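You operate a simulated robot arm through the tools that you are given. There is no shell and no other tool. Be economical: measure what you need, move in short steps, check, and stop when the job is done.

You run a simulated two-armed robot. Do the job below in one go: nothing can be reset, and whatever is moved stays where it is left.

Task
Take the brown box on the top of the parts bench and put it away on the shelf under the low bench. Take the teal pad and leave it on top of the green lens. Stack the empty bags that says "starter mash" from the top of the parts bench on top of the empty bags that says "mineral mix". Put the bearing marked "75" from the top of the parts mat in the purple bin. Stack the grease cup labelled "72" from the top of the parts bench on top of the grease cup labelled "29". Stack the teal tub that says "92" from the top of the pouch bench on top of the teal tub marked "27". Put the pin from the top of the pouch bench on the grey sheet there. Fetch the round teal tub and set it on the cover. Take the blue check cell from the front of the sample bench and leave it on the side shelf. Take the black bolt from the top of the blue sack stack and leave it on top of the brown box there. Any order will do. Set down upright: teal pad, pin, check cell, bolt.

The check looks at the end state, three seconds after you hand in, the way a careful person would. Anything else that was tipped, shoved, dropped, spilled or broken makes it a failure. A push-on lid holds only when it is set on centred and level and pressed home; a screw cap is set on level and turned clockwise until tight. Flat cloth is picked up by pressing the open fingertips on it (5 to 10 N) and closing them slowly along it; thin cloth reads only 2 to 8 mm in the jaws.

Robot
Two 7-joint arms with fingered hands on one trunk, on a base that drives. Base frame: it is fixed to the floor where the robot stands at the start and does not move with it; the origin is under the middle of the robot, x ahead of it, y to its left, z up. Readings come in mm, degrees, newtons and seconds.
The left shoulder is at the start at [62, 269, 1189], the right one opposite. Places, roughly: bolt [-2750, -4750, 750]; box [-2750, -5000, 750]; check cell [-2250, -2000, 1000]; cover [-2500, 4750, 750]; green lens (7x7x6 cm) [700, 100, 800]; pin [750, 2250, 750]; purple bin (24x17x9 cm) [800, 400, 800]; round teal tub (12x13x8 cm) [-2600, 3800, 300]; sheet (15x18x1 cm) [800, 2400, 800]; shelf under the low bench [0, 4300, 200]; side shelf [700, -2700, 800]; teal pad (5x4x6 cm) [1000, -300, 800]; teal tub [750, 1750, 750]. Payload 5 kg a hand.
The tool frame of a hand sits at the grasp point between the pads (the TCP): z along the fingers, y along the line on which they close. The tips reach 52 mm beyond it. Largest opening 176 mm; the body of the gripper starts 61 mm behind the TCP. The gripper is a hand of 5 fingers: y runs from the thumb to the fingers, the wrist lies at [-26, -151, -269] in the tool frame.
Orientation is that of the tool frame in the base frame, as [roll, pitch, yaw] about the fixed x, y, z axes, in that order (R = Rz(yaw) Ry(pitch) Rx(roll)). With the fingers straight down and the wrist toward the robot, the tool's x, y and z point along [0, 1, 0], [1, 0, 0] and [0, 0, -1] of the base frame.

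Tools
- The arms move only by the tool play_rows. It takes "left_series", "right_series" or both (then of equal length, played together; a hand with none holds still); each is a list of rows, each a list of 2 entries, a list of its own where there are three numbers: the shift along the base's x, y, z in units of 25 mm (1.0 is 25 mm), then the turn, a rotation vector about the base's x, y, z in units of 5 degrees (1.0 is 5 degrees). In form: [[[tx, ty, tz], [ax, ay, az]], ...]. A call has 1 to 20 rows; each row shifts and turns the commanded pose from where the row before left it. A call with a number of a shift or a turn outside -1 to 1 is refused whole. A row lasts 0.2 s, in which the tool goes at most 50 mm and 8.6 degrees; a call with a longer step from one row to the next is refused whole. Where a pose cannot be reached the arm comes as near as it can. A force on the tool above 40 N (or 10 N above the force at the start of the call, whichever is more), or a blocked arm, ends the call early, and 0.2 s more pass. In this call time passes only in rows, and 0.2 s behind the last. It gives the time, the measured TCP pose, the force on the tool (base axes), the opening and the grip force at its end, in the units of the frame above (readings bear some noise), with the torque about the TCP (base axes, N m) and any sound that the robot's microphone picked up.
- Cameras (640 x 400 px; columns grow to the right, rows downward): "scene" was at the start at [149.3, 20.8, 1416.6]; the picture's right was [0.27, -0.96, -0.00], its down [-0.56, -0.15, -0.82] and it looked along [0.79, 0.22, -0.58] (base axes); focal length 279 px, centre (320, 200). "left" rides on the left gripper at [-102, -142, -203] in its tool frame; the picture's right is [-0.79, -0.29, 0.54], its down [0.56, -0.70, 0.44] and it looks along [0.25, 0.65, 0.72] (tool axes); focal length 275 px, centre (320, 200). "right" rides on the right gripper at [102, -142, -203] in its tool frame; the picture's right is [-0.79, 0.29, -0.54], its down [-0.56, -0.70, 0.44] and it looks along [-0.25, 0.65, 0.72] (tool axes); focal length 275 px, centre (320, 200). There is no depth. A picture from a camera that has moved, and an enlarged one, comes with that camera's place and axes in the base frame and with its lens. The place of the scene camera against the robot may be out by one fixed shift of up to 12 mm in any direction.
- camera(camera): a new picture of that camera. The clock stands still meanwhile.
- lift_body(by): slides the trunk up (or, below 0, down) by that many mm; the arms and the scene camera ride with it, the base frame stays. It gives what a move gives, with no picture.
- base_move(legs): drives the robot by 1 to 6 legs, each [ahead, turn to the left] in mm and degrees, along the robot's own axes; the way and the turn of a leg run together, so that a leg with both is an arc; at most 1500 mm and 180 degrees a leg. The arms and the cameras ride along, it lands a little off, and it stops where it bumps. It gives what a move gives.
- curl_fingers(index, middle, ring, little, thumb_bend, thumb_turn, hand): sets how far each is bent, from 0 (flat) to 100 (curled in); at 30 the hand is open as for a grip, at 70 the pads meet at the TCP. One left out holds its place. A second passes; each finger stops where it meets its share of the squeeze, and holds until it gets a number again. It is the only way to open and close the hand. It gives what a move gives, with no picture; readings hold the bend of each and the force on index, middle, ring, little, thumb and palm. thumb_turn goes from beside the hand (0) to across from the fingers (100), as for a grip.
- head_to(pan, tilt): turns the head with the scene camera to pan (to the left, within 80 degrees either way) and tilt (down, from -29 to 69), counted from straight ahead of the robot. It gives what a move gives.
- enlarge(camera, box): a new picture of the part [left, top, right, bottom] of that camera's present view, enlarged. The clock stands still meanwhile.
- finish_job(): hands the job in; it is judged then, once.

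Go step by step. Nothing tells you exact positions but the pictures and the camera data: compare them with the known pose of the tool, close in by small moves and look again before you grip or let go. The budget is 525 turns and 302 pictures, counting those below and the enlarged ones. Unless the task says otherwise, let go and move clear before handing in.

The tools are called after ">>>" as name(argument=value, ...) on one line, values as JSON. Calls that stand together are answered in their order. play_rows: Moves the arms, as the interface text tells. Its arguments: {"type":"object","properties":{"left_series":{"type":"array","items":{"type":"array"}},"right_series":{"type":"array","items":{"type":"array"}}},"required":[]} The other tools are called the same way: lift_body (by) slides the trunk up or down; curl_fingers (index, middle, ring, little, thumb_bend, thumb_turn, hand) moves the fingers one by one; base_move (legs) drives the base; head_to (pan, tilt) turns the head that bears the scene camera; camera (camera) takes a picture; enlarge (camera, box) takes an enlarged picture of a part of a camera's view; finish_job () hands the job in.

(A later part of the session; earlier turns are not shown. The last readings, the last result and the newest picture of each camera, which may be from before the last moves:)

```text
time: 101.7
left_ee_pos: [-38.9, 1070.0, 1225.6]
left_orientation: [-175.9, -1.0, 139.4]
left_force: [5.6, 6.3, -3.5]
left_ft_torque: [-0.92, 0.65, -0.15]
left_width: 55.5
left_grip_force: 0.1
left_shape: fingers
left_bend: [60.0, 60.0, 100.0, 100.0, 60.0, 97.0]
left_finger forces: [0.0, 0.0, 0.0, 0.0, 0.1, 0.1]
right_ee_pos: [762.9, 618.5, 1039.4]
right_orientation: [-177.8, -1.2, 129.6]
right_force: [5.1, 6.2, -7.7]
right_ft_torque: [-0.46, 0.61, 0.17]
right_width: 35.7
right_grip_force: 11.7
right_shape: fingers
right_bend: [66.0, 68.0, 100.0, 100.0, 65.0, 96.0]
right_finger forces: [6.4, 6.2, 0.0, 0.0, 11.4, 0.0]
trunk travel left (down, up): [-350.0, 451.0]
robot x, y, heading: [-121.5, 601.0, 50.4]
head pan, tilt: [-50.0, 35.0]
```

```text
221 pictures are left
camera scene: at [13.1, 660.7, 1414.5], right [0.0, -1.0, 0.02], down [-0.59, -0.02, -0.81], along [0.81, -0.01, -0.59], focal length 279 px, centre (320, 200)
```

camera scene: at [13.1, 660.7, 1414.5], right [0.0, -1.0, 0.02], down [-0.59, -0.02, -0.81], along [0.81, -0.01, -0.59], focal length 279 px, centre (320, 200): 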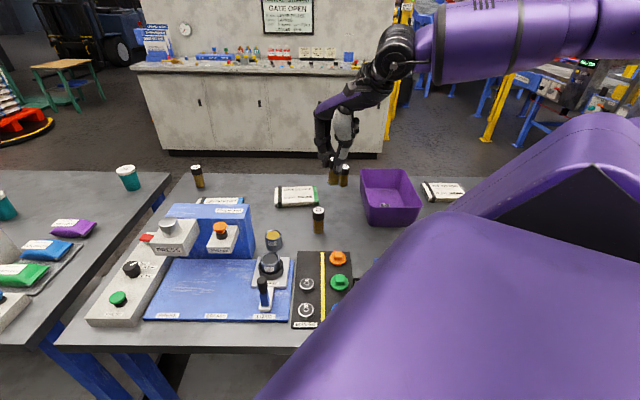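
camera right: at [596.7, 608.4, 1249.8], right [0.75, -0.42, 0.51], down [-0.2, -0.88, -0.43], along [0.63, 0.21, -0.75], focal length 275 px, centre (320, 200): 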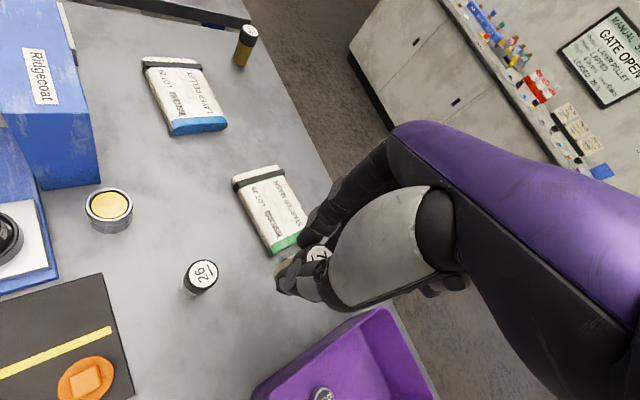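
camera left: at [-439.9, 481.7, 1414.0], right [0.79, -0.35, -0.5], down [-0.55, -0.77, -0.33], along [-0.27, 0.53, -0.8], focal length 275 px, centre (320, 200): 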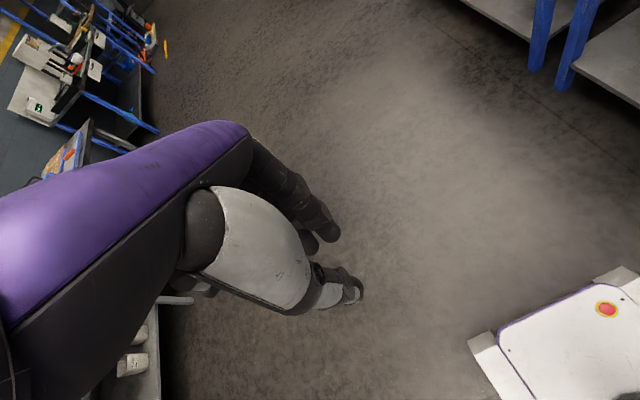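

I'll carry cup 72 toward cup 29 at about (957, 563), staying high.

>>> play_rows(right_series=[[[0.9, -0.28, 0], [0, 0, 0]], [[0.9, -0.28, 0], [0, 0, 0]], [[0.9, -0.28, 0], [0, 0, 0]], [[0.9, -0.28, 0], [0, 0, 0]], [[0.9, -0.28, 0], [0, 0, 0]], [[0.9, -0.28, 0], [0, 0, 0]], [[0.9, -0.28, 0], [0, 0, 0]]])

>>> camera(camera="right")

>>> enlarge(camera="scene", box=[280, 100, 440, 200])

```text
time: 103.3
left_ee_pos: [-47.7, 1058.4, 1230.7]
left_orientation: [-176.7, -1.0, 139.3]
left_force: [1.3, -1.1, 0.1]
left_ft_torque: [0.09, 0.11, 0.04]
left_width: 55.7
left_grip_force: 0.0
left_shape: fingers
left_bend: [60.0, 60.0, 100.0, 100.0, 60.0, 97.0]
left_finger forces: [0.0, 0.1, 0.1, 0.1, 0.0, 0.1]
right_ee_pos: [914.8, 561.0, 1046.9]
right_orientation: [-178.4, -1.4, 129.6]
right_force: [0.0, -0.6, -3.7]
right_ft_torque: [0.1, 0.12, 0.01]
right_width: 35.8
right_grip_force: 12.2
right_shape: fingers
right_bend: [66.0, 68.0, 100.0, 100.0, 65.0, 96.0]
right_finger forces: [6.2, 6.3, 0.0, 0.1, 11.2, 0.0]
trunk travel left (down, up): [-350.0, 451.0]
robot x, y, heading: [-122.9, 603.2, 50.3]
head pan, tilt: [-50.0, 35.0]
```

```text
220 pictures are left
camera right: at [746.7, 548.6, 1256.4], right [0.74, -0.43, 0.51], down [-0.2, -0.88, -0.44], along [0.64, 0.22, -0.74], focal length 275 px, centre (320, 200)
```

right: 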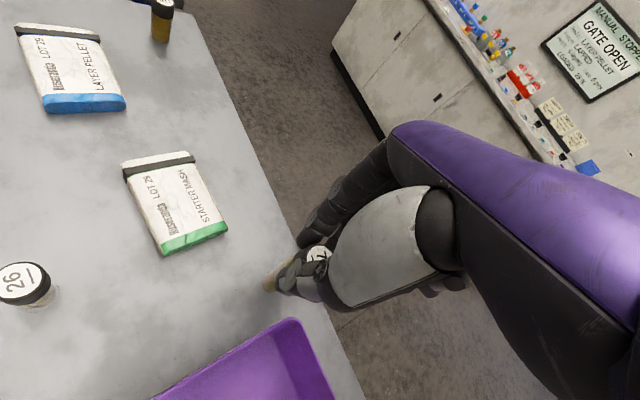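

```text
4.00 times, centred on (360, 150) of scene
camera zoom: at [6.9, 652.2, 1415.8], right [0.0, -1.0, 0.01], down [-0.58, -0.01, -0.81], along [0.81, 0.0, -0.58], focal length 1118 px, centre (160, 400)
```

zoom: 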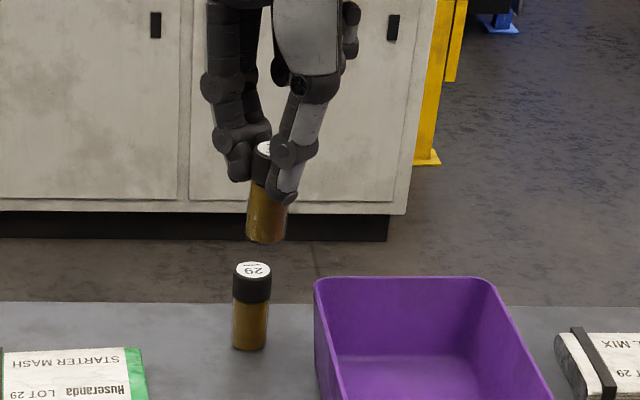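

My hand-camera estimates put cup 29 at about (955, 565). I'll align above it and compare in a zoomed scene view.

>>> play_rows(right_series=[[[0.5, 0.05, -0.2], [0, 0, 0]], [[0.5, 0.05, -0.2], [0, 0, 0]], [[0.5, 0.05, -0.4], [0, 0.1, 0]], [[0.1, 0, -0.3], [0, 0.1, 0]]])

>>> enlarge(camera="scene", box=[300, 120, 396, 180])

>>> enlarge(camera="right", box=[220, 200, 380, 300])

```text
time: 104.3
left_ee_pos: [-49.8, 1058.8, 1233.0]
left_orientation: [-176.8, -0.9, 139.4]
left_force: [-0.7, 0.0, 0.0]
left_ft_torque: [0.03, -0.12, 0.02]
left_width: 55.5
left_grip_force: 0.0
left_shape: fingers
left_bend: [60.0, 60.0, 100.0, 100.0, 60.0, 97.0]
left_finger forces: [0.0, 0.0, 0.1, 0.0, 0.1, 0.0]
right_ee_pos: [952.9, 562.9, 1024.1]
right_orientation: [-177.9, -1.8, 129.3]
right_force: [-0.4, -1.1, 0.7]
right_ft_torque: [0.02, -0.06, 0.0]
right_width: 35.6
right_grip_force: 11.7
right_shape: fingers
right_bend: [66.0, 68.0, 100.0, 100.0, 65.0, 96.0]
right_finger forces: [6.2, 6.2, 0.1, 0.0, 11.3, 0.0]
trunk travel left (down, up): [-350.0, 451.0]
robot x, y, heading: [-121.2, 602.3, 50.2]
head pan, tilt: [-50.0, 35.0]
```

```text
6.67 times, centred on (348, 150) of scene
camera zoom: at [4.3, 652.4, 1416.4], right [0.0, -1.0, 0.01], down [-0.58, -0.01, -0.81], along [0.81, 0.0, -0.58], focal length 1863 px, centre (133, 533)
```

zoom: 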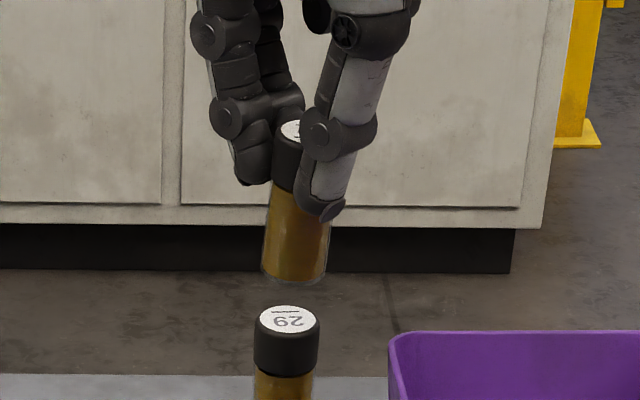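

```text
4.00 times, centred on (300, 250) of right
camera zoom: at [788.9, 552.4, 1234.5], right [0.75, -0.43, 0.5], down [-0.21, -0.88, -0.43], along [0.63, 0.22, -0.75], focal length 1101 px, centre (400, 0)
```

zoom: 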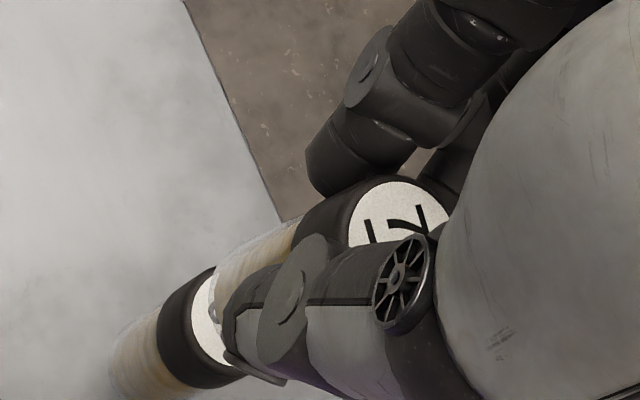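

The held cup seems to lean several degrees. I'll zoom in more to measure it.

>>> enlarge(camera="scene", box=[326, 132, 366, 182])

```text
8.00 times, centred on (346, 157) of scene
camera zoom: at [4.3, 652.4, 1416.4], right [0.0, -1.0, 0.01], down [-0.58, -0.01, -0.81], along [0.81, 0.0, -0.58], focal length 2235 px, centre (112, 544)
```

zoom: 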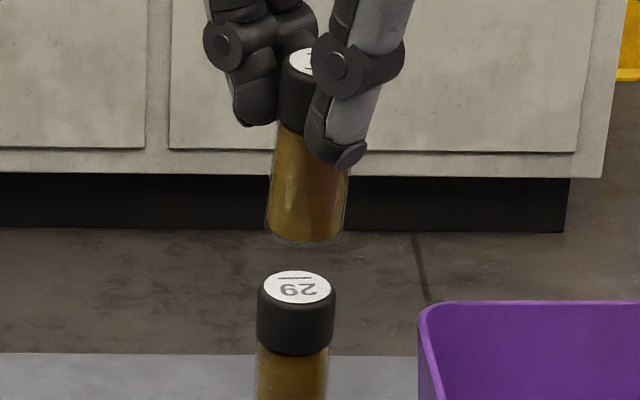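

The lean is only about 2°. I'll correct it and lower to a small gap with a +5 mm x shift.

>>> play_rows(right_series=[[[0.2, 0, -0.4], [-0.15, -0.13, 0]], [[0, 0, -0.4], [0, 0, 0]], [[0, 0, -0.3], [0, 0, 0]]])

>>> enlarge(camera="scene", box=[326, 132, 366, 182])

>>> enlarge(camera="right", box=[220, 200, 380, 300])

```text
time: 105.1
left_ee_pos: [-48.2, 1059.0, 1230.0]
left_orientation: [-176.7, -1.0, 139.4]
left_force: [0.3, 0.1, -0.1]
left_ft_torque: [0.0, 0.1, 0.03]
left_width: 55.5
left_grip_force: 0.1
left_shape: fingers
left_bend: [60.0, 60.0, 100.0, 100.0, 60.0, 97.0]
left_finger forces: [0.1, 0.1, 0.0, 0.0, 0.0, 0.0]
right_ee_pos: [959.8, 563.6, 992.6]
right_orientation: [-177.8, -0.9, 129.4]
right_force: [0.6, -0.1, -1.7]
right_ft_torque: [0.02, 0.08, 0.02]
right_width: 35.5
right_grip_force: 11.8
right_shape: fingers
right_bend: [66.0, 68.0, 100.0, 100.0, 65.0, 96.0]
right_finger forces: [6.1, 6.1, 0.0, 0.0, 11.2, 0.0]
trunk travel left (down, up): [-350.0, 451.0]
robot x, y, heading: [-120.6, 598.9, 50.3]
head pan, tilt: [-50.0, 35.0]
```

```text
8.00 times, centred on (346, 157) of scene
camera zoom: at [6.3, 652.6, 1416.0], right [0.0, -1.0, 0.01], down [-0.58, -0.01, -0.81], along [0.81, 0.0, -0.58], focal length 2235 px, centre (112, 544)
```

zoom: 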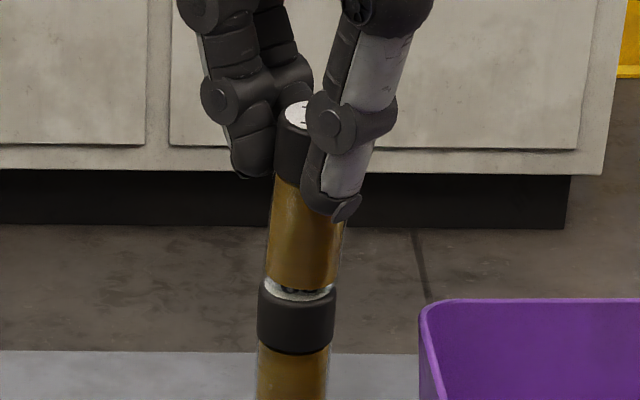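

```text
4.00 times, centred on (300, 250) of right
camera zoom: at [792.7, 555.6, 1203.1], right [0.75, -0.42, 0.52], down [-0.21, -0.88, -0.42], along [0.63, 0.21, -0.74], focal length 1101 px, centre (400, 0)
```

zoom: 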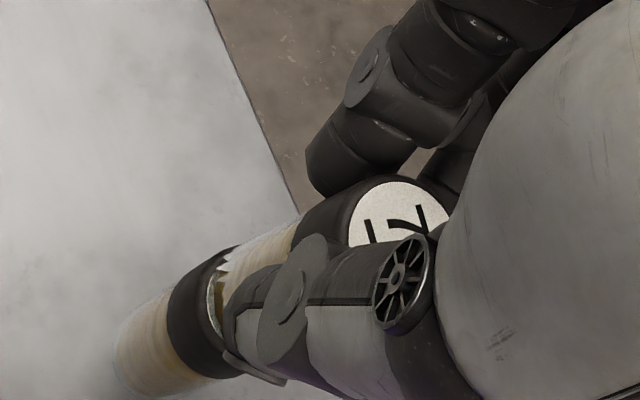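

The cups are nearly aligned. I'll shift +2 mm in x and y and lower gently to contact.

>>> play_rows(right_series=[[[0.08, 0.08, -0.08], [0, 0, 0]], [[0, 0, -0.1], [0, 0, 0]], [[0, 0, -0.1], [0, 0, 0]]])

>>> enlarge(camera="scene", box=[326, 132, 366, 182])

```text
time: 105.9
left_ee_pos: [-48.5, 1059.6, 1232.1]
left_orientation: [-176.8, -0.9, 139.3]
left_force: [0.7, -0.5, -0.6]
left_ft_torque: [0.01, 0.03, 0.01]
left_width: 55.8
left_grip_force: 0.1
left_shape: fingers
left_bend: [60.0, 60.0, 100.0, 100.0, 60.0, 97.0]
left_finger forces: [0.0, 0.1, 0.0, 0.1, 0.1, 0.0]
right_ee_pos: [961.2, 566.4, 989.0]
right_orientation: [-177.9, -0.8, 129.5]
right_force: [0.4, 0.9, 7.1]
right_ft_torque: [-0.07, 0.16, 0.04]
right_width: 35.6
right_grip_force: 12.6
right_shape: fingers
right_bend: [66.0, 68.0, 100.0, 100.0, 65.0, 96.0]
right_finger forces: [6.3, 6.9, 0.0, 0.1, 12.1, 0.0]
trunk travel left (down, up): [-350.0, 451.0]
robot x, y, heading: [-124.4, 603.8, 50.3]
head pan, tilt: [-50.0, 35.0]
```

```text
8.00 times, centred on (346, 157) of scene
camera zoom: at [5.2, 652.6, 1416.4], right [0.0, -1.0, 0.01], down [-0.58, -0.01, -0.81], along [0.81, 0.0, -0.58], focal length 2235 px, centre (112, 544)
```

zoom: 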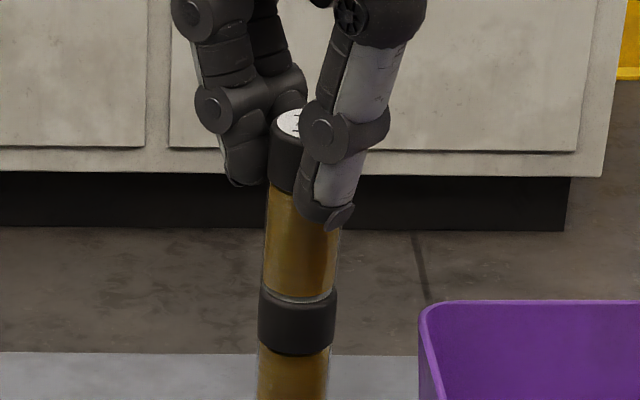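

Contact is at 7 N and the cups look aligned. I'll release gently.

>>> curl_fingers(hand="right", index=62, middle=62, thumb_bend=62)

>>> curl_fingers(hand="right", index=56, middle=56, thumb_bend=56)

>>> enlarge(camera="scene", box=[326, 132, 366, 182])

```text
time: 106.9
left_ee_pos: [-48.6, 1059.2, 1230.6]
left_orientation: [-176.9, -0.9, 139.4]
left_force: [0.3, -0.2, -0.2]
left_ft_torque: [-0.03, -0.04, -0.03]
left_width: 55.9
left_grip_force: 0.2
left_shape: fingers
left_bend: [60.0, 60.0, 100.0, 100.0, 60.0, 97.0]
left_finger forces: [0.0, 0.1, 0.1, 0.1, 0.1, 0.1]
right_ee_pos: [960.3, 566.9, 986.6]
right_orientation: [-177.8, -0.8, 129.4]
right_force: [0.0, -0.4, -0.1]
right_ft_torque: [0.0, 0.01, 0.03]
right_width: 46.7
right_grip_force: 0.1
right_shape: fingers
right_bend: [62.0, 62.0, 100.0, 100.0, 62.0, 97.0]
right_finger forces: [0.0, 0.1, 0.1, 0.1, 0.1, 0.0]
trunk travel left (down, up): [-350.0, 451.0]
robot x, y, heading: [-121.3, 603.9, 50.2]
head pan, tilt: [-50.0, 35.0]
```

```text
time: 107.9
left_ee_pos: [-47.7, 1058.5, 1232.1]
left_orientation: [-176.7, -0.9, 139.3]
left_force: [0.2, -0.4, -0.2]
left_ft_torque: [-0.02, 0.0, 0.0]
left_width: 55.4
left_grip_force: 0.0
left_shape: fingers
left_bend: [60.0, 60.0, 100.0, 100.0, 60.0, 97.0]
left_finger forces: [0.1, 0.0, 0.0, 0.1, 0.0, 0.0]
right_ee_pos: [961.2, 567.5, 987.1]
right_orientation: [-177.9, -0.8, 129.4]
right_force: [0.2, 0.3, 0.2]
right_ft_torque: [0.03, -0.04, 0.02]
right_width: 72.7
right_grip_force: 0.0
right_shape: fingers
right_bend: [56.0, 56.0, 100.0, 100.0, 56.0, 97.0]
right_finger forces: [0.0, 0.0, 0.0, 0.0, 0.0, 0.0]
trunk travel left (down, up): [-350.0, 451.0]
robot x, y, heading: [-119.2, 601.7, 50.2]
head pan, tilt: [-50.0, 35.0]
```

```text
8.00 times, centred on (346, 157) of scene
camera zoom: at [5.2, 652.6, 1416.2], right [0.0, -1.0, 0.01], down [-0.58, -0.01, -0.81], along [0.81, 0.0, -0.58], focal length 2235 px, centre (112, 544)
```

zoom: 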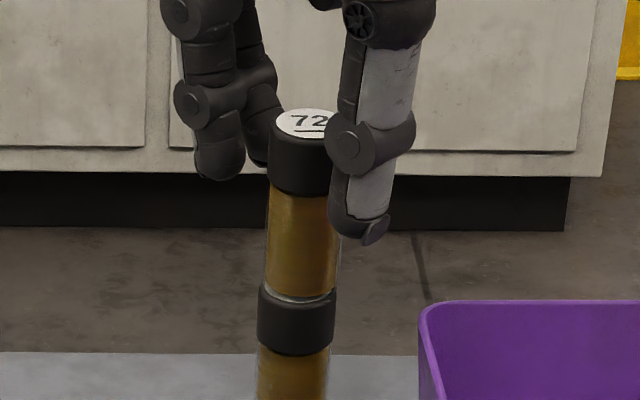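

The stack stands by itself. I'll rise clear and go look at the starter mash bag.

>>> play_rows(right_series=[[[0, 0, 0.6], [0, 0, 0]], [[0, 0, 1], [0, 0, 0]], [[0, 0, 1], [0, 0, 0]], [[0, 0, 1], [0, 0, 0]], [[0, 0, 1], [0, 0, 0]], [[0, 0, 1], [0, 0, 0]], [[-1, 0.5, 0], [0, 0, -1]], [[-1, 0.5, 0], [0, 0, -1]], [[-1, 0.5, 0], [0, 0, -1]], [[-0.8, 1, 0], [0, 0, -1]], [[-0.8, 1, 0], [0, 0, -1]], [[0, 1, 0], [0, 0, -1]], [[0, 1, 0], [0, 0, -1]], [[0, 1, 0], [0, 0, -1]]])

>>> camera(camera="right")

>>> camera(camera="scene")

```text
time: 110.9
left_ee_pos: [-49.3, 1060.2, 1230.3]
left_orientation: [-176.7, -0.8, 139.6]
left_force: [-0.1, 1.9, -0.5]
left_ft_torque: [-0.19, -0.1, -0.07]
left_width: 55.9
left_grip_force: 0.0
left_shape: fingers
left_bend: [60.0, 60.0, 100.0, 100.0, 60.0, 97.0]
left_finger forces: [0.1, 0.0, 0.1, 0.0, 0.0, 0.0]
right_ee_pos: [843.3, 731.5, 1125.7]
right_orientation: [-177.8, -0.6, 89.7]
right_force: [-1.2, 2.0, -1.0]
right_ft_torque: [-0.15, 0.0, -0.08]
right_width: 72.8
right_grip_force: 0.0
right_shape: fingers
right_bend: [56.0, 56.0, 100.0, 100.0, 56.0, 98.0]
right_finger forces: [0.0, 0.0, 0.0, 0.0, 0.1, 0.0]
trunk travel left (down, up): [-350.0, 451.0]
robot x, y, heading: [-118.6, 605.6, 50.4]
head pan, tilt: [-50.0, 35.0]
```

```text
211 pictures are left
camera right: at [709.3, 831.7, 1335.6], right [0.3, -0.8, 0.52], down [-0.72, -0.55, -0.42], along [0.62, -0.25, -0.74], focal length 275 px, centre (320, 200)
```

right: 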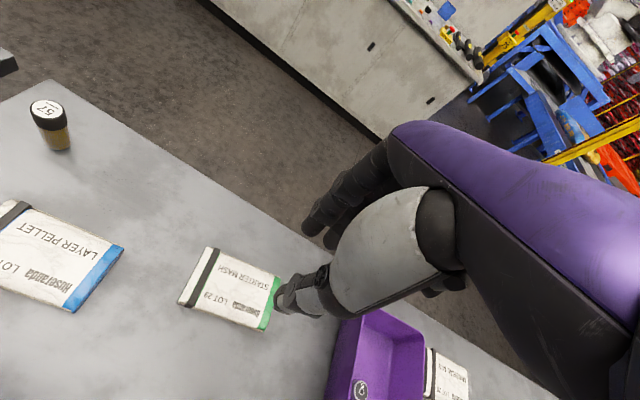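

```text
210 pictures are left
camera scene: at [5.0, 654.7, 1416.1], right [0.0, -1.0, 0.01], down [-0.58, -0.01, -0.81], along [0.81, 0.0, -0.58], focal length 279 px, centre (320, 200)
```

scene: 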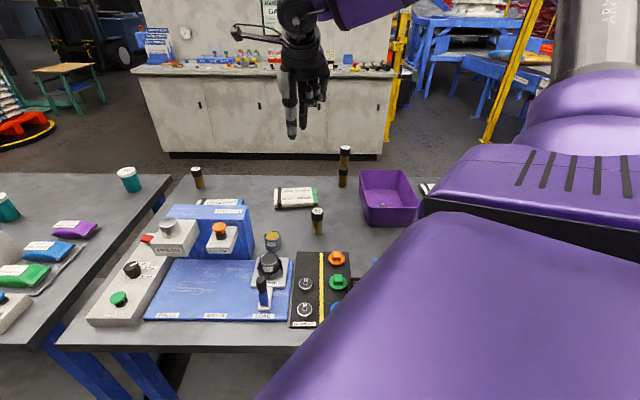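

The starter mash bag is centred near (854, 742), about 150 x 100 mm and turned about 6°. I'll open the hand wide and descend over it.

>>> curl_fingers(hand="right", index=43, middle=43, ring=43, little=43, thumb_bend=43)

>>> play_rows(right_series=[[[0.2, 0.5, -1], [0, 0, 0.6]], [[0.2, 0.5, -1], [0, 0, 0.6]], [[0, 0, -1], [0, 0, 0]], [[0, 0, -1], [0, 0, 0]], [[0, 0, -1], [0, 0, 0]], [[0, 0, -1], [0, 0, 0]], [[0, 0, -1], [0, 0, 0]], [[0, 0, -1], [0, 0, 0]], [[0, 0, -0.6], [0, 0, 0]]])

>>> camera(camera="right")

>>> enlarge(camera="scene", box=[220, 130, 380, 230])

```text
time: 111.9
left_ee_pos: [-50.2, 1059.2, 1231.9]
left_orientation: [-176.8, -0.9, 139.3]
left_force: [0.4, 0.0, -0.9]
left_ft_torque: [0.08, 0.07, 0.01]
left_width: 56.0
left_grip_force: 0.1
left_shape: fingers
left_bend: [60.0, 60.0, 100.0, 100.0, 60.0, 97.0]
left_finger forces: [0.0, 0.0, 0.0, 0.1, 0.1, 0.0]
right_ee_pos: [844.7, 728.0, 1127.0]
right_orientation: [-177.9, -0.7, 89.7]
right_force: [-0.8, -0.5, -0.6]
right_ft_torque: [0.08, 0.01, 0.04]
right_width: 130.1
right_grip_force: 0.1
right_shape: fingers
right_bend: [43.0, 43.0, 43.0, 43.0, 43.0, 98.0]
right_finger forces: [0.0, 0.0, 0.1, 0.1, 0.1, 0.1]
trunk travel left (down, up): [-350.0, 451.0]
robot x, y, heading: [-124.2, 600.8, 50.0]
head pan, tilt: [-50.0, 35.0]
```

```text
time: 113.9
left_ee_pos: [-48.4, 1059.2, 1230.1]
left_orientation: [-176.8, -0.9, 139.3]
left_force: [1.3, 0.0, 0.5]
left_ft_torque: [0.01, 0.02, -0.02]
left_width: 55.9
left_grip_force: 0.0
left_shape: fingers
left_bend: [60.0, 60.0, 100.0, 100.0, 60.0, 97.0]
left_finger forces: [0.0, 0.0, 0.0, 0.0, 0.1, 0.0]
right_ee_pos: [854.2, 754.6, 910.4]
right_orientation: [-177.9, -0.7, 95.6]
right_force: [0.8, 0.6, 1.1]
right_ft_torque: [-0.06, 0.03, 0.0]
right_width: 130.1
right_grip_force: 0.0
right_shape: fingers
right_bend: [43.0, 43.0, 43.0, 43.0, 43.0, 98.0]
right_finger forces: [0.1, 0.1, 0.0, 0.0, 0.0, 0.0]
trunk travel left (down, up): [-350.0, 451.0]
robot x, y, heading: [-124.1, 601.1, 50.2]
head pan, tilt: [-50.0, 35.0]
```

```text
209 pictures are left
camera right: at [710.6, 840.1, 1121.3], right [0.38, -0.76, 0.52], down [-0.66, -0.62, -0.42], along [0.65, -0.18, -0.74], focal length 275 px, centre (320, 200)
```

right: 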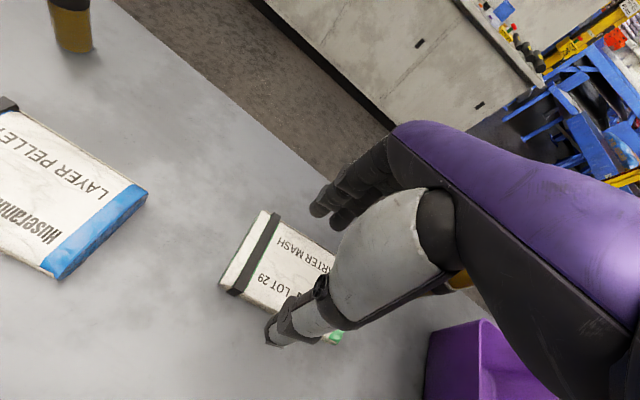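

```text
4.00 times, centred on (300, 180) of scene
camera zoom: at [5.4, 652.9, 1416.2], right [0.0, -1.0, 0.01], down [-0.58, -0.01, -0.81], along [0.81, 0.0, -0.58], focal length 1118 px, centre (400, 280)
```

zoom: 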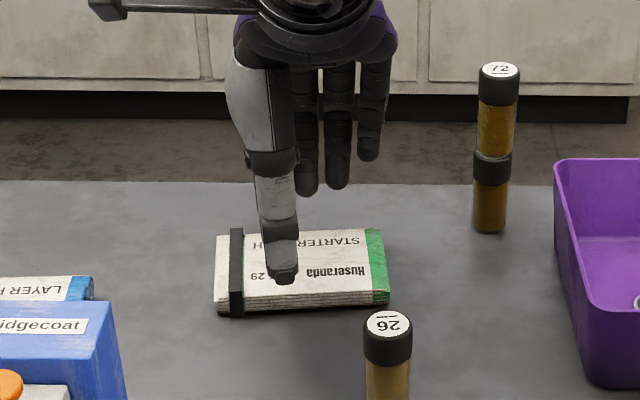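

The bag lies between thumb and fingers. I'll lower to about z=875 in small steps.

>>> play_rows(right_series=[[[0, 0, -0.4], [0, 0, 0]], [[0, 0, -0.4], [0, 0, 0]], [[0, 0, -0.3], [0, 0, 0]], [[0, 0, -0.2], [0, 0, 0]]])

>>> enlarge(camera="scene", box=[250, 150, 346, 210])

>>> enlarge(camera="right", box=[200, 160, 380, 360])

```text
time: 114.9
left_ee_pos: [-49.6, 1059.3, 1231.1]
left_orientation: [-176.8, -0.9, 139.4]
left_force: [-0.7, 0.0, 0.5]
left_ft_torque: [-0.01, 0.0, 0.05]
left_width: 55.7
left_grip_force: 0.1
left_shape: fingers
left_bend: [60.0, 60.0, 100.0, 100.0, 60.0, 97.0]
left_finger forces: [0.1, 0.1, 0.0, 0.1, 0.1, 0.0]
right_ee_pos: [853.9, 754.3, 880.0]
right_orientation: [-177.9, -0.8, 95.6]
right_force: [-0.1, -0.2, -0.3]
right_ft_torque: [0.06, -0.04, -0.01]
right_width: 130.3
right_grip_force: 0.1
right_shape: fingers
right_bend: [43.0, 43.0, 43.0, 43.0, 43.0, 98.0]
right_finger forces: [0.1, 0.0, 0.0, 0.0, 0.0, 0.1]
trunk travel left (down, up): [-350.0, 451.0]
robot x, y, heading: [-120.4, 603.7, 50.1]
head pan, tilt: [-50.0, 35.0]
```

```text
6.67 times, centred on (298, 180) of scene
camera zoom: at [5.3, 652.8, 1416.2], right [0.0, -1.0, 0.01], down [-0.58, -0.01, -0.81], along [0.81, 0.0, -0.58], focal length 1863 px, centre (467, 333)
```

zoom: 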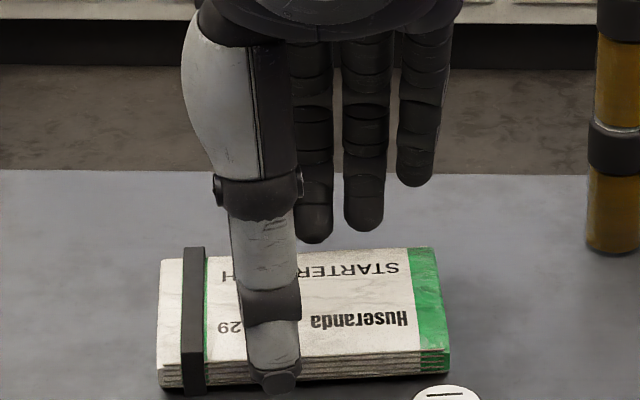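

```text
2.00 times, centred on (290, 260) of right
camera zoom: at [710.5, 839.6, 1088.8], right [0.38, -0.76, 0.52], down [-0.66, -0.62, -0.42], along [0.65, -0.18, -0.74], focal length 551 px, centre (380, 80)
```

zoom: 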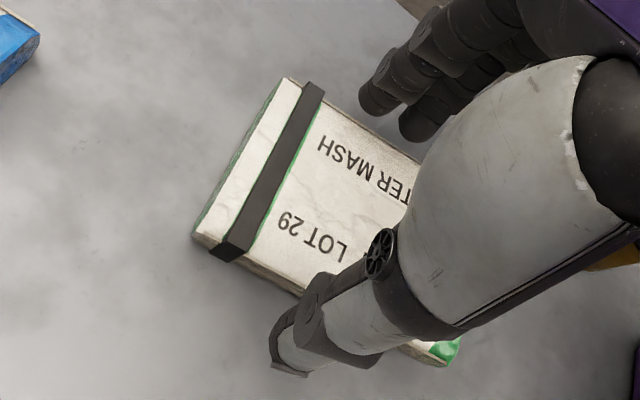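

The tips straddle the bag. I'll lower another 6 mm and close.

>>> play_rows(right_series=[[[0, 0, -0.15], [0, 0, 0]], [[0, 0, -0.15], [0, 0, 0]]])

>>> curl_fingers(hand="right", index=56, middle=56, ring=56, little=56, thumb_bend=56)

>>> enlarge(camera="scene", box=[250, 150, 346, 210])

>>> enlarge(camera="right", box=[200, 160, 380, 360])

```text
time: 115.5
left_ee_pos: [-48.7, 1059.3, 1232.5]
left_orientation: [-176.8, -0.9, 139.3]
left_force: [0.0, 0.7, 0.3]
left_ft_torque: [0.05, -0.01, 0.05]
left_width: 55.6
left_grip_force: 0.1
left_shape: fingers
left_bend: [60.0, 60.0, 100.0, 100.0, 60.0, 97.0]
left_finger forces: [0.1, 0.0, 0.1, 0.0, 0.0, 0.0]
right_ee_pos: [853.5, 752.9, 872.0]
right_orientation: [-177.9, -0.7, 95.7]
right_force: [0.0, -0.3, 0.0]
right_ft_torque: [0.02, 0.02, 0.0]
right_width: 130.6
right_grip_force: 0.0
right_shape: fingers
right_bend: [43.0, 43.0, 43.0, 43.0, 43.0, 98.0]
right_finger forces: [0.0, 0.1, 0.0, 0.0, 0.0, 0.1]
trunk travel left (down, up): [-350.0, 451.0]
robot x, y, heading: [-123.1, 602.9, 50.2]
head pan, tilt: [-50.0, 35.0]
```

```text
time: 116.5
left_ee_pos: [-50.1, 1058.6, 1231.0]
left_orientation: [-176.8, -0.9, 139.3]
left_force: [0.9, 0.0, 0.5]
left_ft_torque: [-0.01, 0.02, -0.04]
left_width: 55.9
left_grip_force: 0.2
left_shape: fingers
left_bend: [60.0, 60.0, 100.0, 100.0, 60.0, 97.0]
left_finger forces: [0.0, 0.0, 0.1, 0.0, 0.0, 0.0]
right_ee_pos: [855.1, 755.0, 871.3]
right_orientation: [-177.9, -0.7, 95.6]
right_force: [-1.0, -0.4, 2.3]
right_ft_torque: [0.07, 0.21, -0.01]
right_width: 106.5
right_grip_force: 18.9
right_shape: fingers
right_bend: [51.0, 53.0, 54.0, 56.0, 48.0, 96.0]
right_finger forces: [7.5, 6.9, 4.2, 0.0, 18.9, 0.0]
trunk travel left (down, up): [-350.0, 451.0]
robot x, y, heading: [-119.2, 603.0, 50.2]
head pan, tilt: [-50.0, 35.0]
```

```text
6.67 times, centred on (298, 180) of scene
camera zoom: at [5.1, 652.8, 1416.3], right [0.0, -1.0, 0.01], down [-0.58, -0.01, -0.81], along [0.81, 0.0, -0.58], focal length 1863 px, centre (467, 333)
```

zoom: 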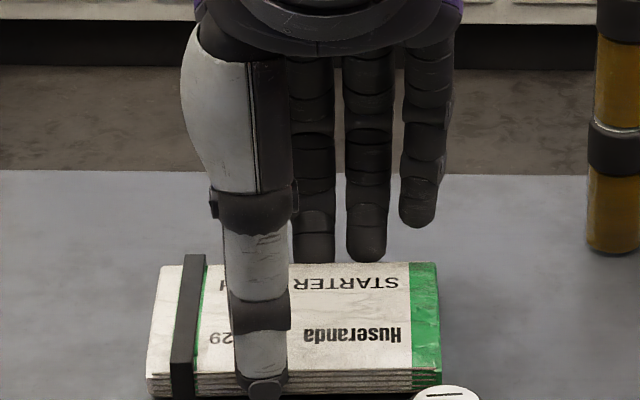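

```text
2.00 times, centred on (290, 260) of right
camera zoom: at [710.1, 839.8, 1081.5], right [0.38, -0.76, 0.52], down [-0.66, -0.62, -0.42], along [0.65, -0.18, -0.74], focal length 551 px, centre (380, 80)
```

zoom: 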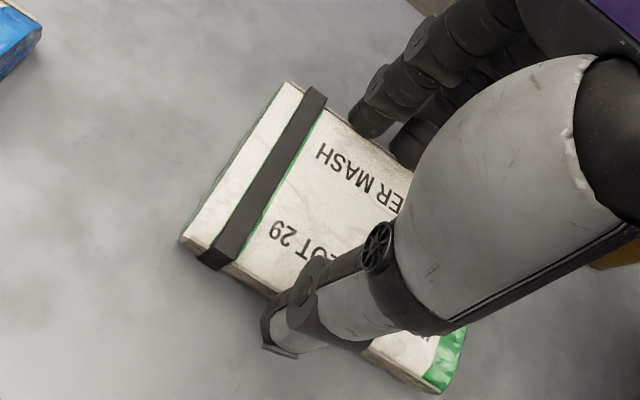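

The bag is gripped with thumb, index, middle and ring. I'll lift and look.

>>> play_rows(right_series=[[[0, 0, 0.3], [0, 0, 0]], [[0, 0, 0.5], [0, 0, 0]], [[0, 0, 0.8], [0, 0, 0]], [[0, 0, 1], [0, 0, 0]], [[0, 0, 1], [0, 0, 0]], [[0, 0, 1], [0, 0, 0]]])

>>> enlarge(camera="scene", box=[220, 110, 380, 210])

```text
time: 117.9
left_ee_pos: [-49.6, 1058.9, 1231.9]
left_orientation: [-176.8, -0.9, 139.2]
left_force: [-1.0, 0.0, 0.2]
left_ft_torque: [0.01, -0.16, 0.01]
left_width: 55.6
left_grip_force: 0.1
left_shape: fingers
left_bend: [60.0, 60.0, 100.0, 100.0, 60.0, 97.0]
left_finger forces: [0.0, 0.0, 0.1, 0.0, 0.1, 0.0]
right_ee_pos: [854.0, 754.9, 988.2]
right_orientation: [-178.0, -0.7, 95.8]
right_force: [-0.8, -0.5, -2.1]
right_ft_torque: [0.05, -0.14, -0.01]
right_width: 107.2
right_grip_force: 17.9
right_shape: fingers
right_bend: [51.0, 53.0, 54.0, 56.0, 48.0, 96.0]
right_finger forces: [7.4, 6.9, 4.0, 0.1, 17.5, 0.1]
trunk travel left (down, up): [-350.0, 451.0]
robot x, y, heading: [-124.3, 602.1, 50.1]
head pan, tilt: [-50.0, 35.0]
```

```text
4.00 times, centred on (300, 160) of scene
camera zoom: at [4.2, 652.6, 1416.4], right [0.0, -1.0, 0.01], down [-0.58, -0.01, -0.81], along [0.81, 0.0, -0.58], focal length 1118 px, centre (400, 360)
```

zoom: 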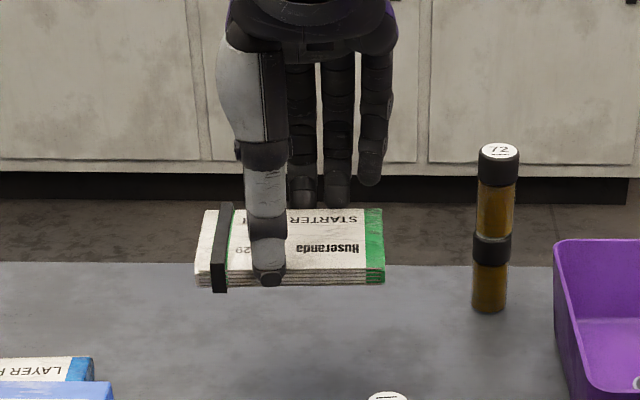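

The bag hangs level. I'll raise it above the cup stack's height and carry it toward the mineral mix bag.

>>> play_rows(right_series=[[[-0.4, 0, 1], [0, 0, 0]], [[-0.4, 0, 1], [0, 0, 0]], [[-0.4, 0, 1], [0, 0, 0]], [[0, 0, 0.8], [0, 0, 0]], [[0, -1, 0], [0, 0, 0]], [[0, -1, 0], [0, 0, 0]], [[0, -1, 0], [0, 0, 0]], [[0, -1, 0], [0, 0, 0]], [[0, -1, 0], [0, 0, 0]], [[0, -1, 0], [0, 0, 0]], [[0, -1, 0], [0, 0, 0]], [[0, -1, 0], [0, 0, 0]], [[0, -1, 0], [0, 0, 0]], [[0, -1, 0], [0, 0, 0]], [[0, -1, 0], [0, 0, 0]], [[0.3, -1, 0], [0, 0, 0]], [[0.3, -1, 0], [0, 0, 0]], [[0.3, -1, 0], [0, 0, 0]], [[0.3, -1, 0], [0, 0, 0]], [[0.3, -1, 0], [0, 0, 0]]])

>>> camera(camera="right")

>>> head_to(pan=-65, tilt=30)

>>> camera(camera="scene")

```text
time: 122.1
left_ee_pos: [-49.1, 1058.1, 1231.8]
left_orientation: [-176.8, -0.8, 139.4]
left_force: [1.3, -0.5, 0.0]
left_ft_torque: [0.08, 0.02, 0.03]
left_width: 55.7
left_grip_force: 0.1
left_shape: fingers
left_bend: [60.0, 60.0, 100.0, 100.0, 60.0, 97.0]
left_finger forces: [0.1, 0.1, 0.0, 0.0, 0.1, 0.0]
right_ee_pos: [861.4, 353.2, 1081.7]
right_orientation: [-177.9, -0.6, 95.7]
right_force: [-0.2, -0.6, -2.3]
right_ft_torque: [0.07, -0.03, 0.01]
right_width: 106.7
right_grip_force: 17.3
right_shape: fingers
right_bend: [51.0, 53.0, 54.0, 56.0, 48.0, 96.0]
right_finger forces: [7.4, 6.8, 4.2, 0.0, 17.3, 0.1]
trunk travel left (down, up): [-350.0, 451.0]
robot x, y, heading: [-120.2, 601.3, 50.5]
head pan, tilt: [-50.0, 35.0]
```

```text
202 pictures are left
camera right: at [717.1, 438.6, 1291.3], right [0.38, -0.76, 0.52], down [-0.66, -0.62, -0.42], along [0.64, -0.18, -0.74], focal length 275 px, centre (320, 200)
```

right: 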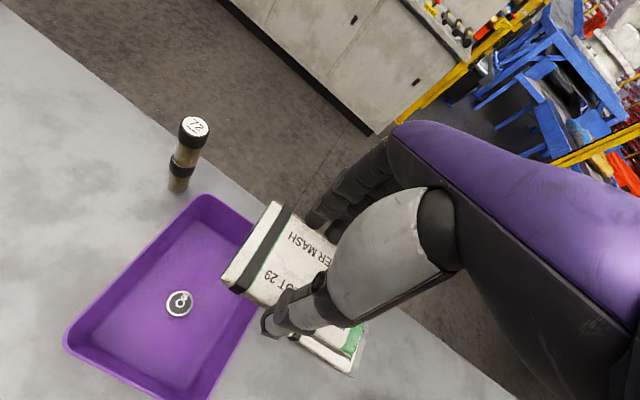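

```text
time: 122.9
left_ee_pos: [-49.0, 1058.9, 1232.1]
left_orientation: [-176.7, -0.8, 139.4]
left_force: [-0.2, -0.7, 0.3]
left_ft_torque: [0.03, -0.05, 0.02]
left_width: 55.8
left_grip_force: 0.2
left_shape: fingers
left_bend: [60.0, 60.0, 100.0, 100.0, 60.0, 97.0]
left_finger forces: [0.0, 0.0, 0.0, 0.0, 0.0, 0.1]
right_ee_pos: [861.4, 354.4, 1082.9]
right_orientation: [-178.0, -0.7, 95.6]
right_force: [0.1, -0.4, -1.5]
right_ft_torque: [0.04, -0.03, 0.02]
right_width: 106.6
right_grip_force: 18.0
right_shape: fingers
right_bend: [51.0, 53.0, 54.0, 56.0, 48.0, 96.0]
right_finger forces: [7.4, 6.7, 4.2, 0.0, 17.3, 0.0]
trunk travel left (down, up): [-350.0, 451.0]
robot x, y, heading: [-122.3, 603.1, 50.0]
head pan, tilt: [-65.0, 30.0]
```

```text
201 pictures are left
camera scene: at [4.6, 628.9, 1424.3], right [-0.26, -0.97, 0.01], down [-0.49, 0.12, -0.86], along [0.83, -0.23, -0.51], focal length 279 px, centre (320, 200)
```

scene: 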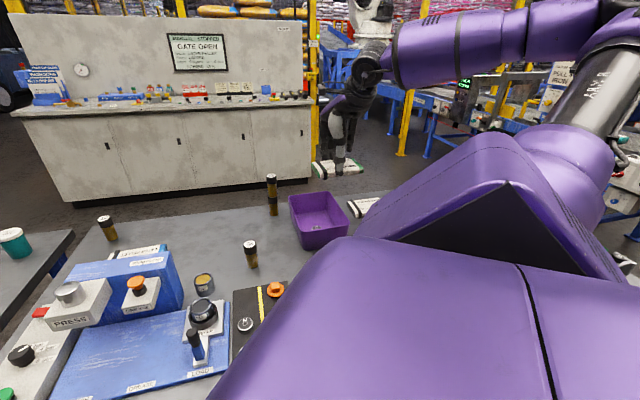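

The view there is poor and the reach marginal, so I'll shift the base about 270 mm south, keeping the same heading and the bag held high.

>>> play_rows(right_series=[[[-0.5, 0, 1], [0, 0, 0]], [[-0.5, 0, 1], [0, 0, 0]], [[-0.5, 0, 0.5], [0, 0, 0]]])

>>> base_move(legs=[[0, 40], [-280, 0], [0, -40]])

>>> camera(camera="scene")

>>> camera(camera="right")

```text
time: 123.7
left_ee_pos: [-50.2, 1060.2, 1231.3]
left_orientation: [-176.8, -0.8, 139.3]
left_force: [-1.5, 0.1, -0.8]
left_ft_torque: [0.03, -0.13, -0.01]
left_width: 56.0
left_grip_force: 0.0
left_shape: fingers
left_bend: [60.0, 60.0, 100.0, 100.0, 60.0, 97.0]
left_finger forces: [0.0, 0.0, 0.0, 0.0, 0.0, 0.0]
right_ee_pos: [822.8, 354.6, 1145.2]
right_orientation: [-177.9, -0.8, 95.6]
right_force: [-1.0, 0.5, -1.5]
right_ft_torque: [-0.03, -0.1, -0.03]
right_width: 106.6
right_grip_force: 17.7
right_shape: fingers
right_bend: [51.0, 53.0, 54.0, 56.0, 48.0, 96.0]
right_finger forces: [7.4, 6.6, 4.1, 0.0, 17.2, 0.1]
trunk travel left (down, up): [-350.0, 451.0]
robot x, y, heading: [-122.6, 600.7, 50.2]
head pan, tilt: [-65.0, 30.0]
```

```text
time: 129.4
left_ee_pos: [-49.7, 781.9, 1231.5]
left_orientation: [-176.7, -1.0, 139.3]
left_force: [-0.3, -1.0, 0.5]
left_ft_torque: [-0.05, -0.04, 0.03]
left_width: 55.8
left_grip_force: 0.0
left_shape: fingers
left_bend: [60.0, 60.0, 100.0, 100.0, 60.0, 97.0]
left_finger forces: [0.1, 0.0, 0.0, 0.0, 0.0, 0.1]
right_ee_pos: [823.1, 76.2, 1145.2]
right_orientation: [-177.9, -0.7, 95.7]
right_force: [0.1, 1.2, -2.0]
right_ft_torque: [-0.07, 0.03, -0.01]
right_width: 106.2
right_grip_force: 16.6
right_shape: fingers
right_bend: [51.0, 53.0, 54.0, 56.0, 48.0, 96.0]
right_finger forces: [7.2, 6.2, 3.9, 0.0, 16.4, 0.0]
trunk travel left (down, up): [-350.0, 451.0]
robot x, y, heading: [-125.2, 327.2, 50.3]
head pan, tilt: [-65.0, 30.0]
```

```text
200 pictures are left
camera scene: at [0.3, 353.5, 1424.3], right [-0.26, -0.97, 0.01], down [-0.49, 0.12, -0.86], along [0.83, -0.23, -0.51], focal length 279 px, centre (320, 200)
```

scene: 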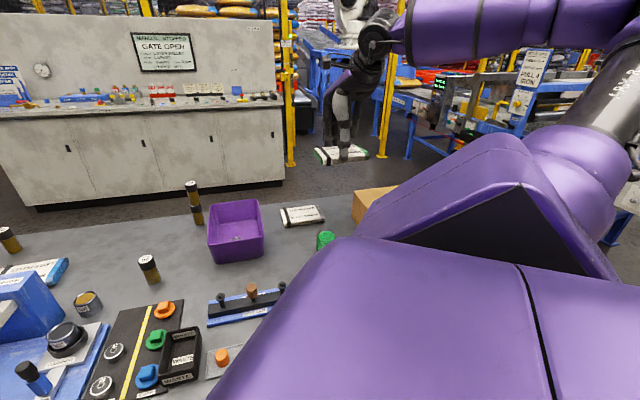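

```text
199 pictures are left
camera right: at [678.6, 161.5, 1354.2], right [0.38, -0.76, 0.52], down [-0.66, -0.62, -0.42], along [0.64, -0.18, -0.74], focal length 275 px, centre (320, 200)
```

right: 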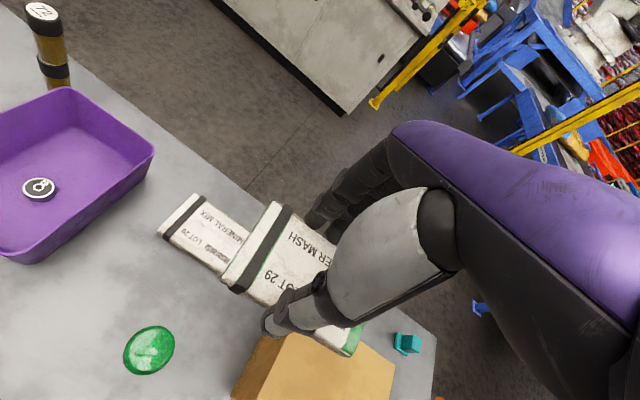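

The mineral mix bag is centred near (897, 183). I'll align the held bag over it (TCP at about (904, 193)) and descend to a small gap.

>>> play_rows(right_series=[[[0.65, 0.94, 0], [0, 0, 0.2]], [[0.65, 0.94, 0], [0, 0, 0.2]], [[0.65, 0.94, 0], [0, 0, 0.2]], [[0.65, 0.94, 0], [0, 0, 0]], [[0.65, 0.94, 0], [0, 0, 0]], [[0, 0, -1], [0, 0, 0]], [[0, 0, -1], [0, 0, 0]], [[0, 0, -1], [0, 0, 0]], [[0, 0, -1], [0, 0, 0]], [[0, 0, -1], [0, 0, 0]], [[0, 0, -1], [0, 0, 0]], [[0, 0, -1], [0, 0, 0]], [[0, 0, -1], [0, 0, 0]]])

>>> camera(camera="right")

>>> enlarge(camera="scene", box=[240, 150, 400, 250])

```text
time: 132.2
left_ee_pos: [-59.4, 770.0, 1235.1]
left_orientation: [-177.4, -0.9, 139.4]
left_force: [0.8, -0.5, -0.5]
left_ft_torque: [-0.01, 0.03, 0.01]
left_width: 55.5
left_grip_force: 0.0
left_shape: fingers
left_bend: [60.0, 60.0, 100.0, 100.0, 60.0, 97.0]
left_finger forces: [0.0, 0.0, 0.0, 0.0, 0.1, 0.0]
right_ee_pos: [894.6, 182.6, 948.8]
right_orientation: [-178.4, -1.3, 98.6]
right_force: [0.4, 0.4, -0.6]
right_ft_torque: [-0.05, 0.09, 0.03]
right_width: 106.3
right_grip_force: 16.4
right_shape: fingers
right_bend: [51.0, 53.0, 54.0, 56.0, 48.0, 96.0]
right_finger forces: [7.4, 6.1, 3.8, 0.0, 16.5, 0.1]
trunk travel left (down, up): [-350.0, 451.0]
robot x, y, heading: [-125.0, 325.6, 50.1]
head pan, tilt: [-65.0, 30.0]
```

```text
198 pictures are left
camera right: at [744.7, 257.9, 1158.4], right [0.42, -0.75, 0.51], down [-0.62, -0.65, -0.43], along [0.66, -0.14, -0.74], focal length 275 px, centre (320, 200)
```

right: 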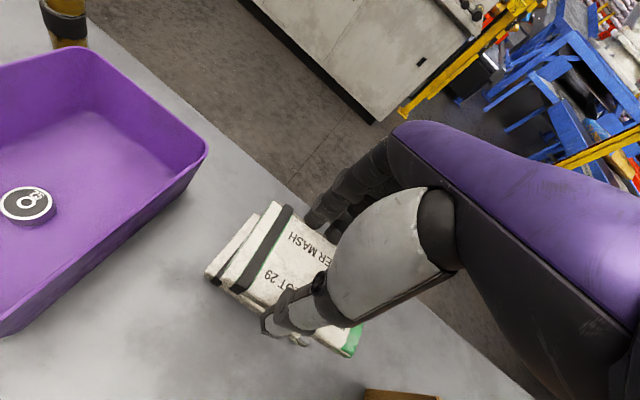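

```text
4.00 times, centred on (320, 200) of scene
camera zoom: at [0.7, 353.1, 1424.2], right [-0.26, -0.97, 0.01], down [-0.49, 0.12, -0.86], along [0.83, -0.23, -0.51], focal length 1118 px, centre (320, 200)
```

zoom: 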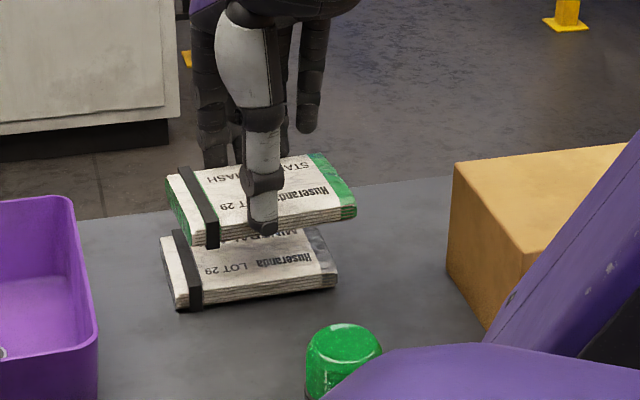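

I need a shift of about (+14, +12), then I'll lower near contact.

>>> play_rows(right_series=[[[0.3, 0.25, -0.4], [0, 0, 0]], [[0.3, 0.25, -0.5], [0, 0, 0]], [[0, 0, -0.5], [0, 0, 0]], [[0, 0, -0.3], [0, 0, 0]]])

>>> enlarge(camera="scene", box=[260, 160, 356, 220])

>>> enlarge(camera="right", box=[180, 180, 380, 380])

```text
time: 133.2
left_ee_pos: [-60.1, 769.3, 1235.9]
left_orientation: [-177.4, -1.0, 139.5]
left_force: [-0.6, 1.1, -0.1]
left_ft_torque: [-0.01, -0.02, -0.01]
left_width: 55.8
left_grip_force: 0.2
left_shape: fingers
left_bend: [60.0, 60.0, 100.0, 100.0, 60.0, 97.0]
left_finger forces: [0.0, 0.0, 0.0, 0.0, 0.0, 0.1]
right_ee_pos: [910.1, 195.0, 906.8]
right_orientation: [-178.2, -1.4, 98.6]
right_force: [0.1, -0.1, -1.9]
right_ft_torque: [0.01, 0.03, 0.01]
right_width: 106.1
right_grip_force: 17.0
right_shape: fingers
right_bend: [51.0, 53.0, 54.0, 56.0, 48.0, 96.0]
right_finger forces: [7.4, 6.2, 3.8, 0.1, 16.4, 0.0]
trunk travel left (down, up): [-350.0, 451.0]
robot x, y, heading: [-124.4, 325.6, 49.8]
head pan, tilt: [-65.0, 30.0]
```

```text
6.67 times, centred on (308, 190) of scene
camera zoom: at [0.6, 353.4, 1424.2], right [-0.26, -0.97, 0.01], down [-0.49, 0.12, -0.86], along [0.83, -0.23, -0.51], focal length 1863 px, centre (400, 267)
```

zoom: 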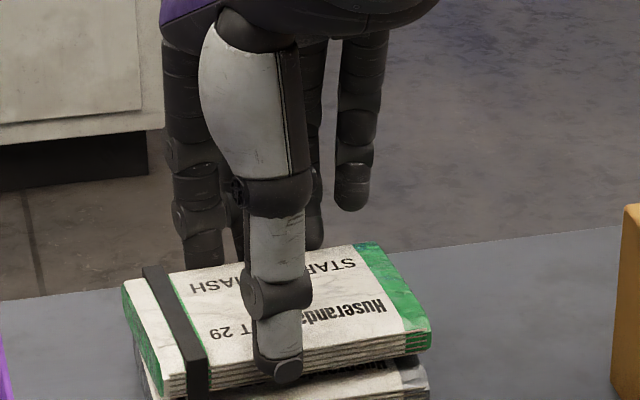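

```text
2.00 times, centred on (280, 280) of right
camera zoom: at [759.7, 270.3, 1115.9], right [0.42, -0.75, 0.51], down [-0.62, -0.65, -0.43], along [0.66, -0.14, -0.74], focal length 551 px, centre (400, 40)
```

zoom: 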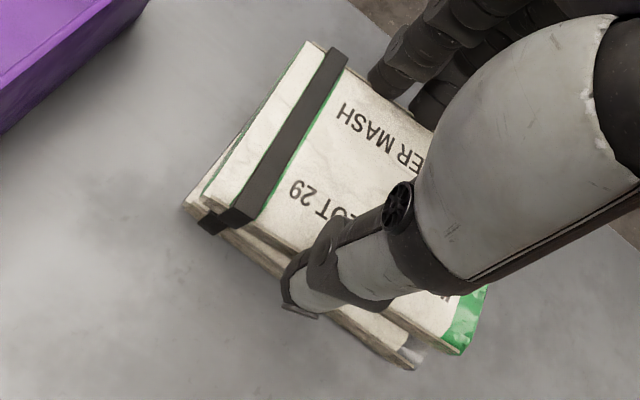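

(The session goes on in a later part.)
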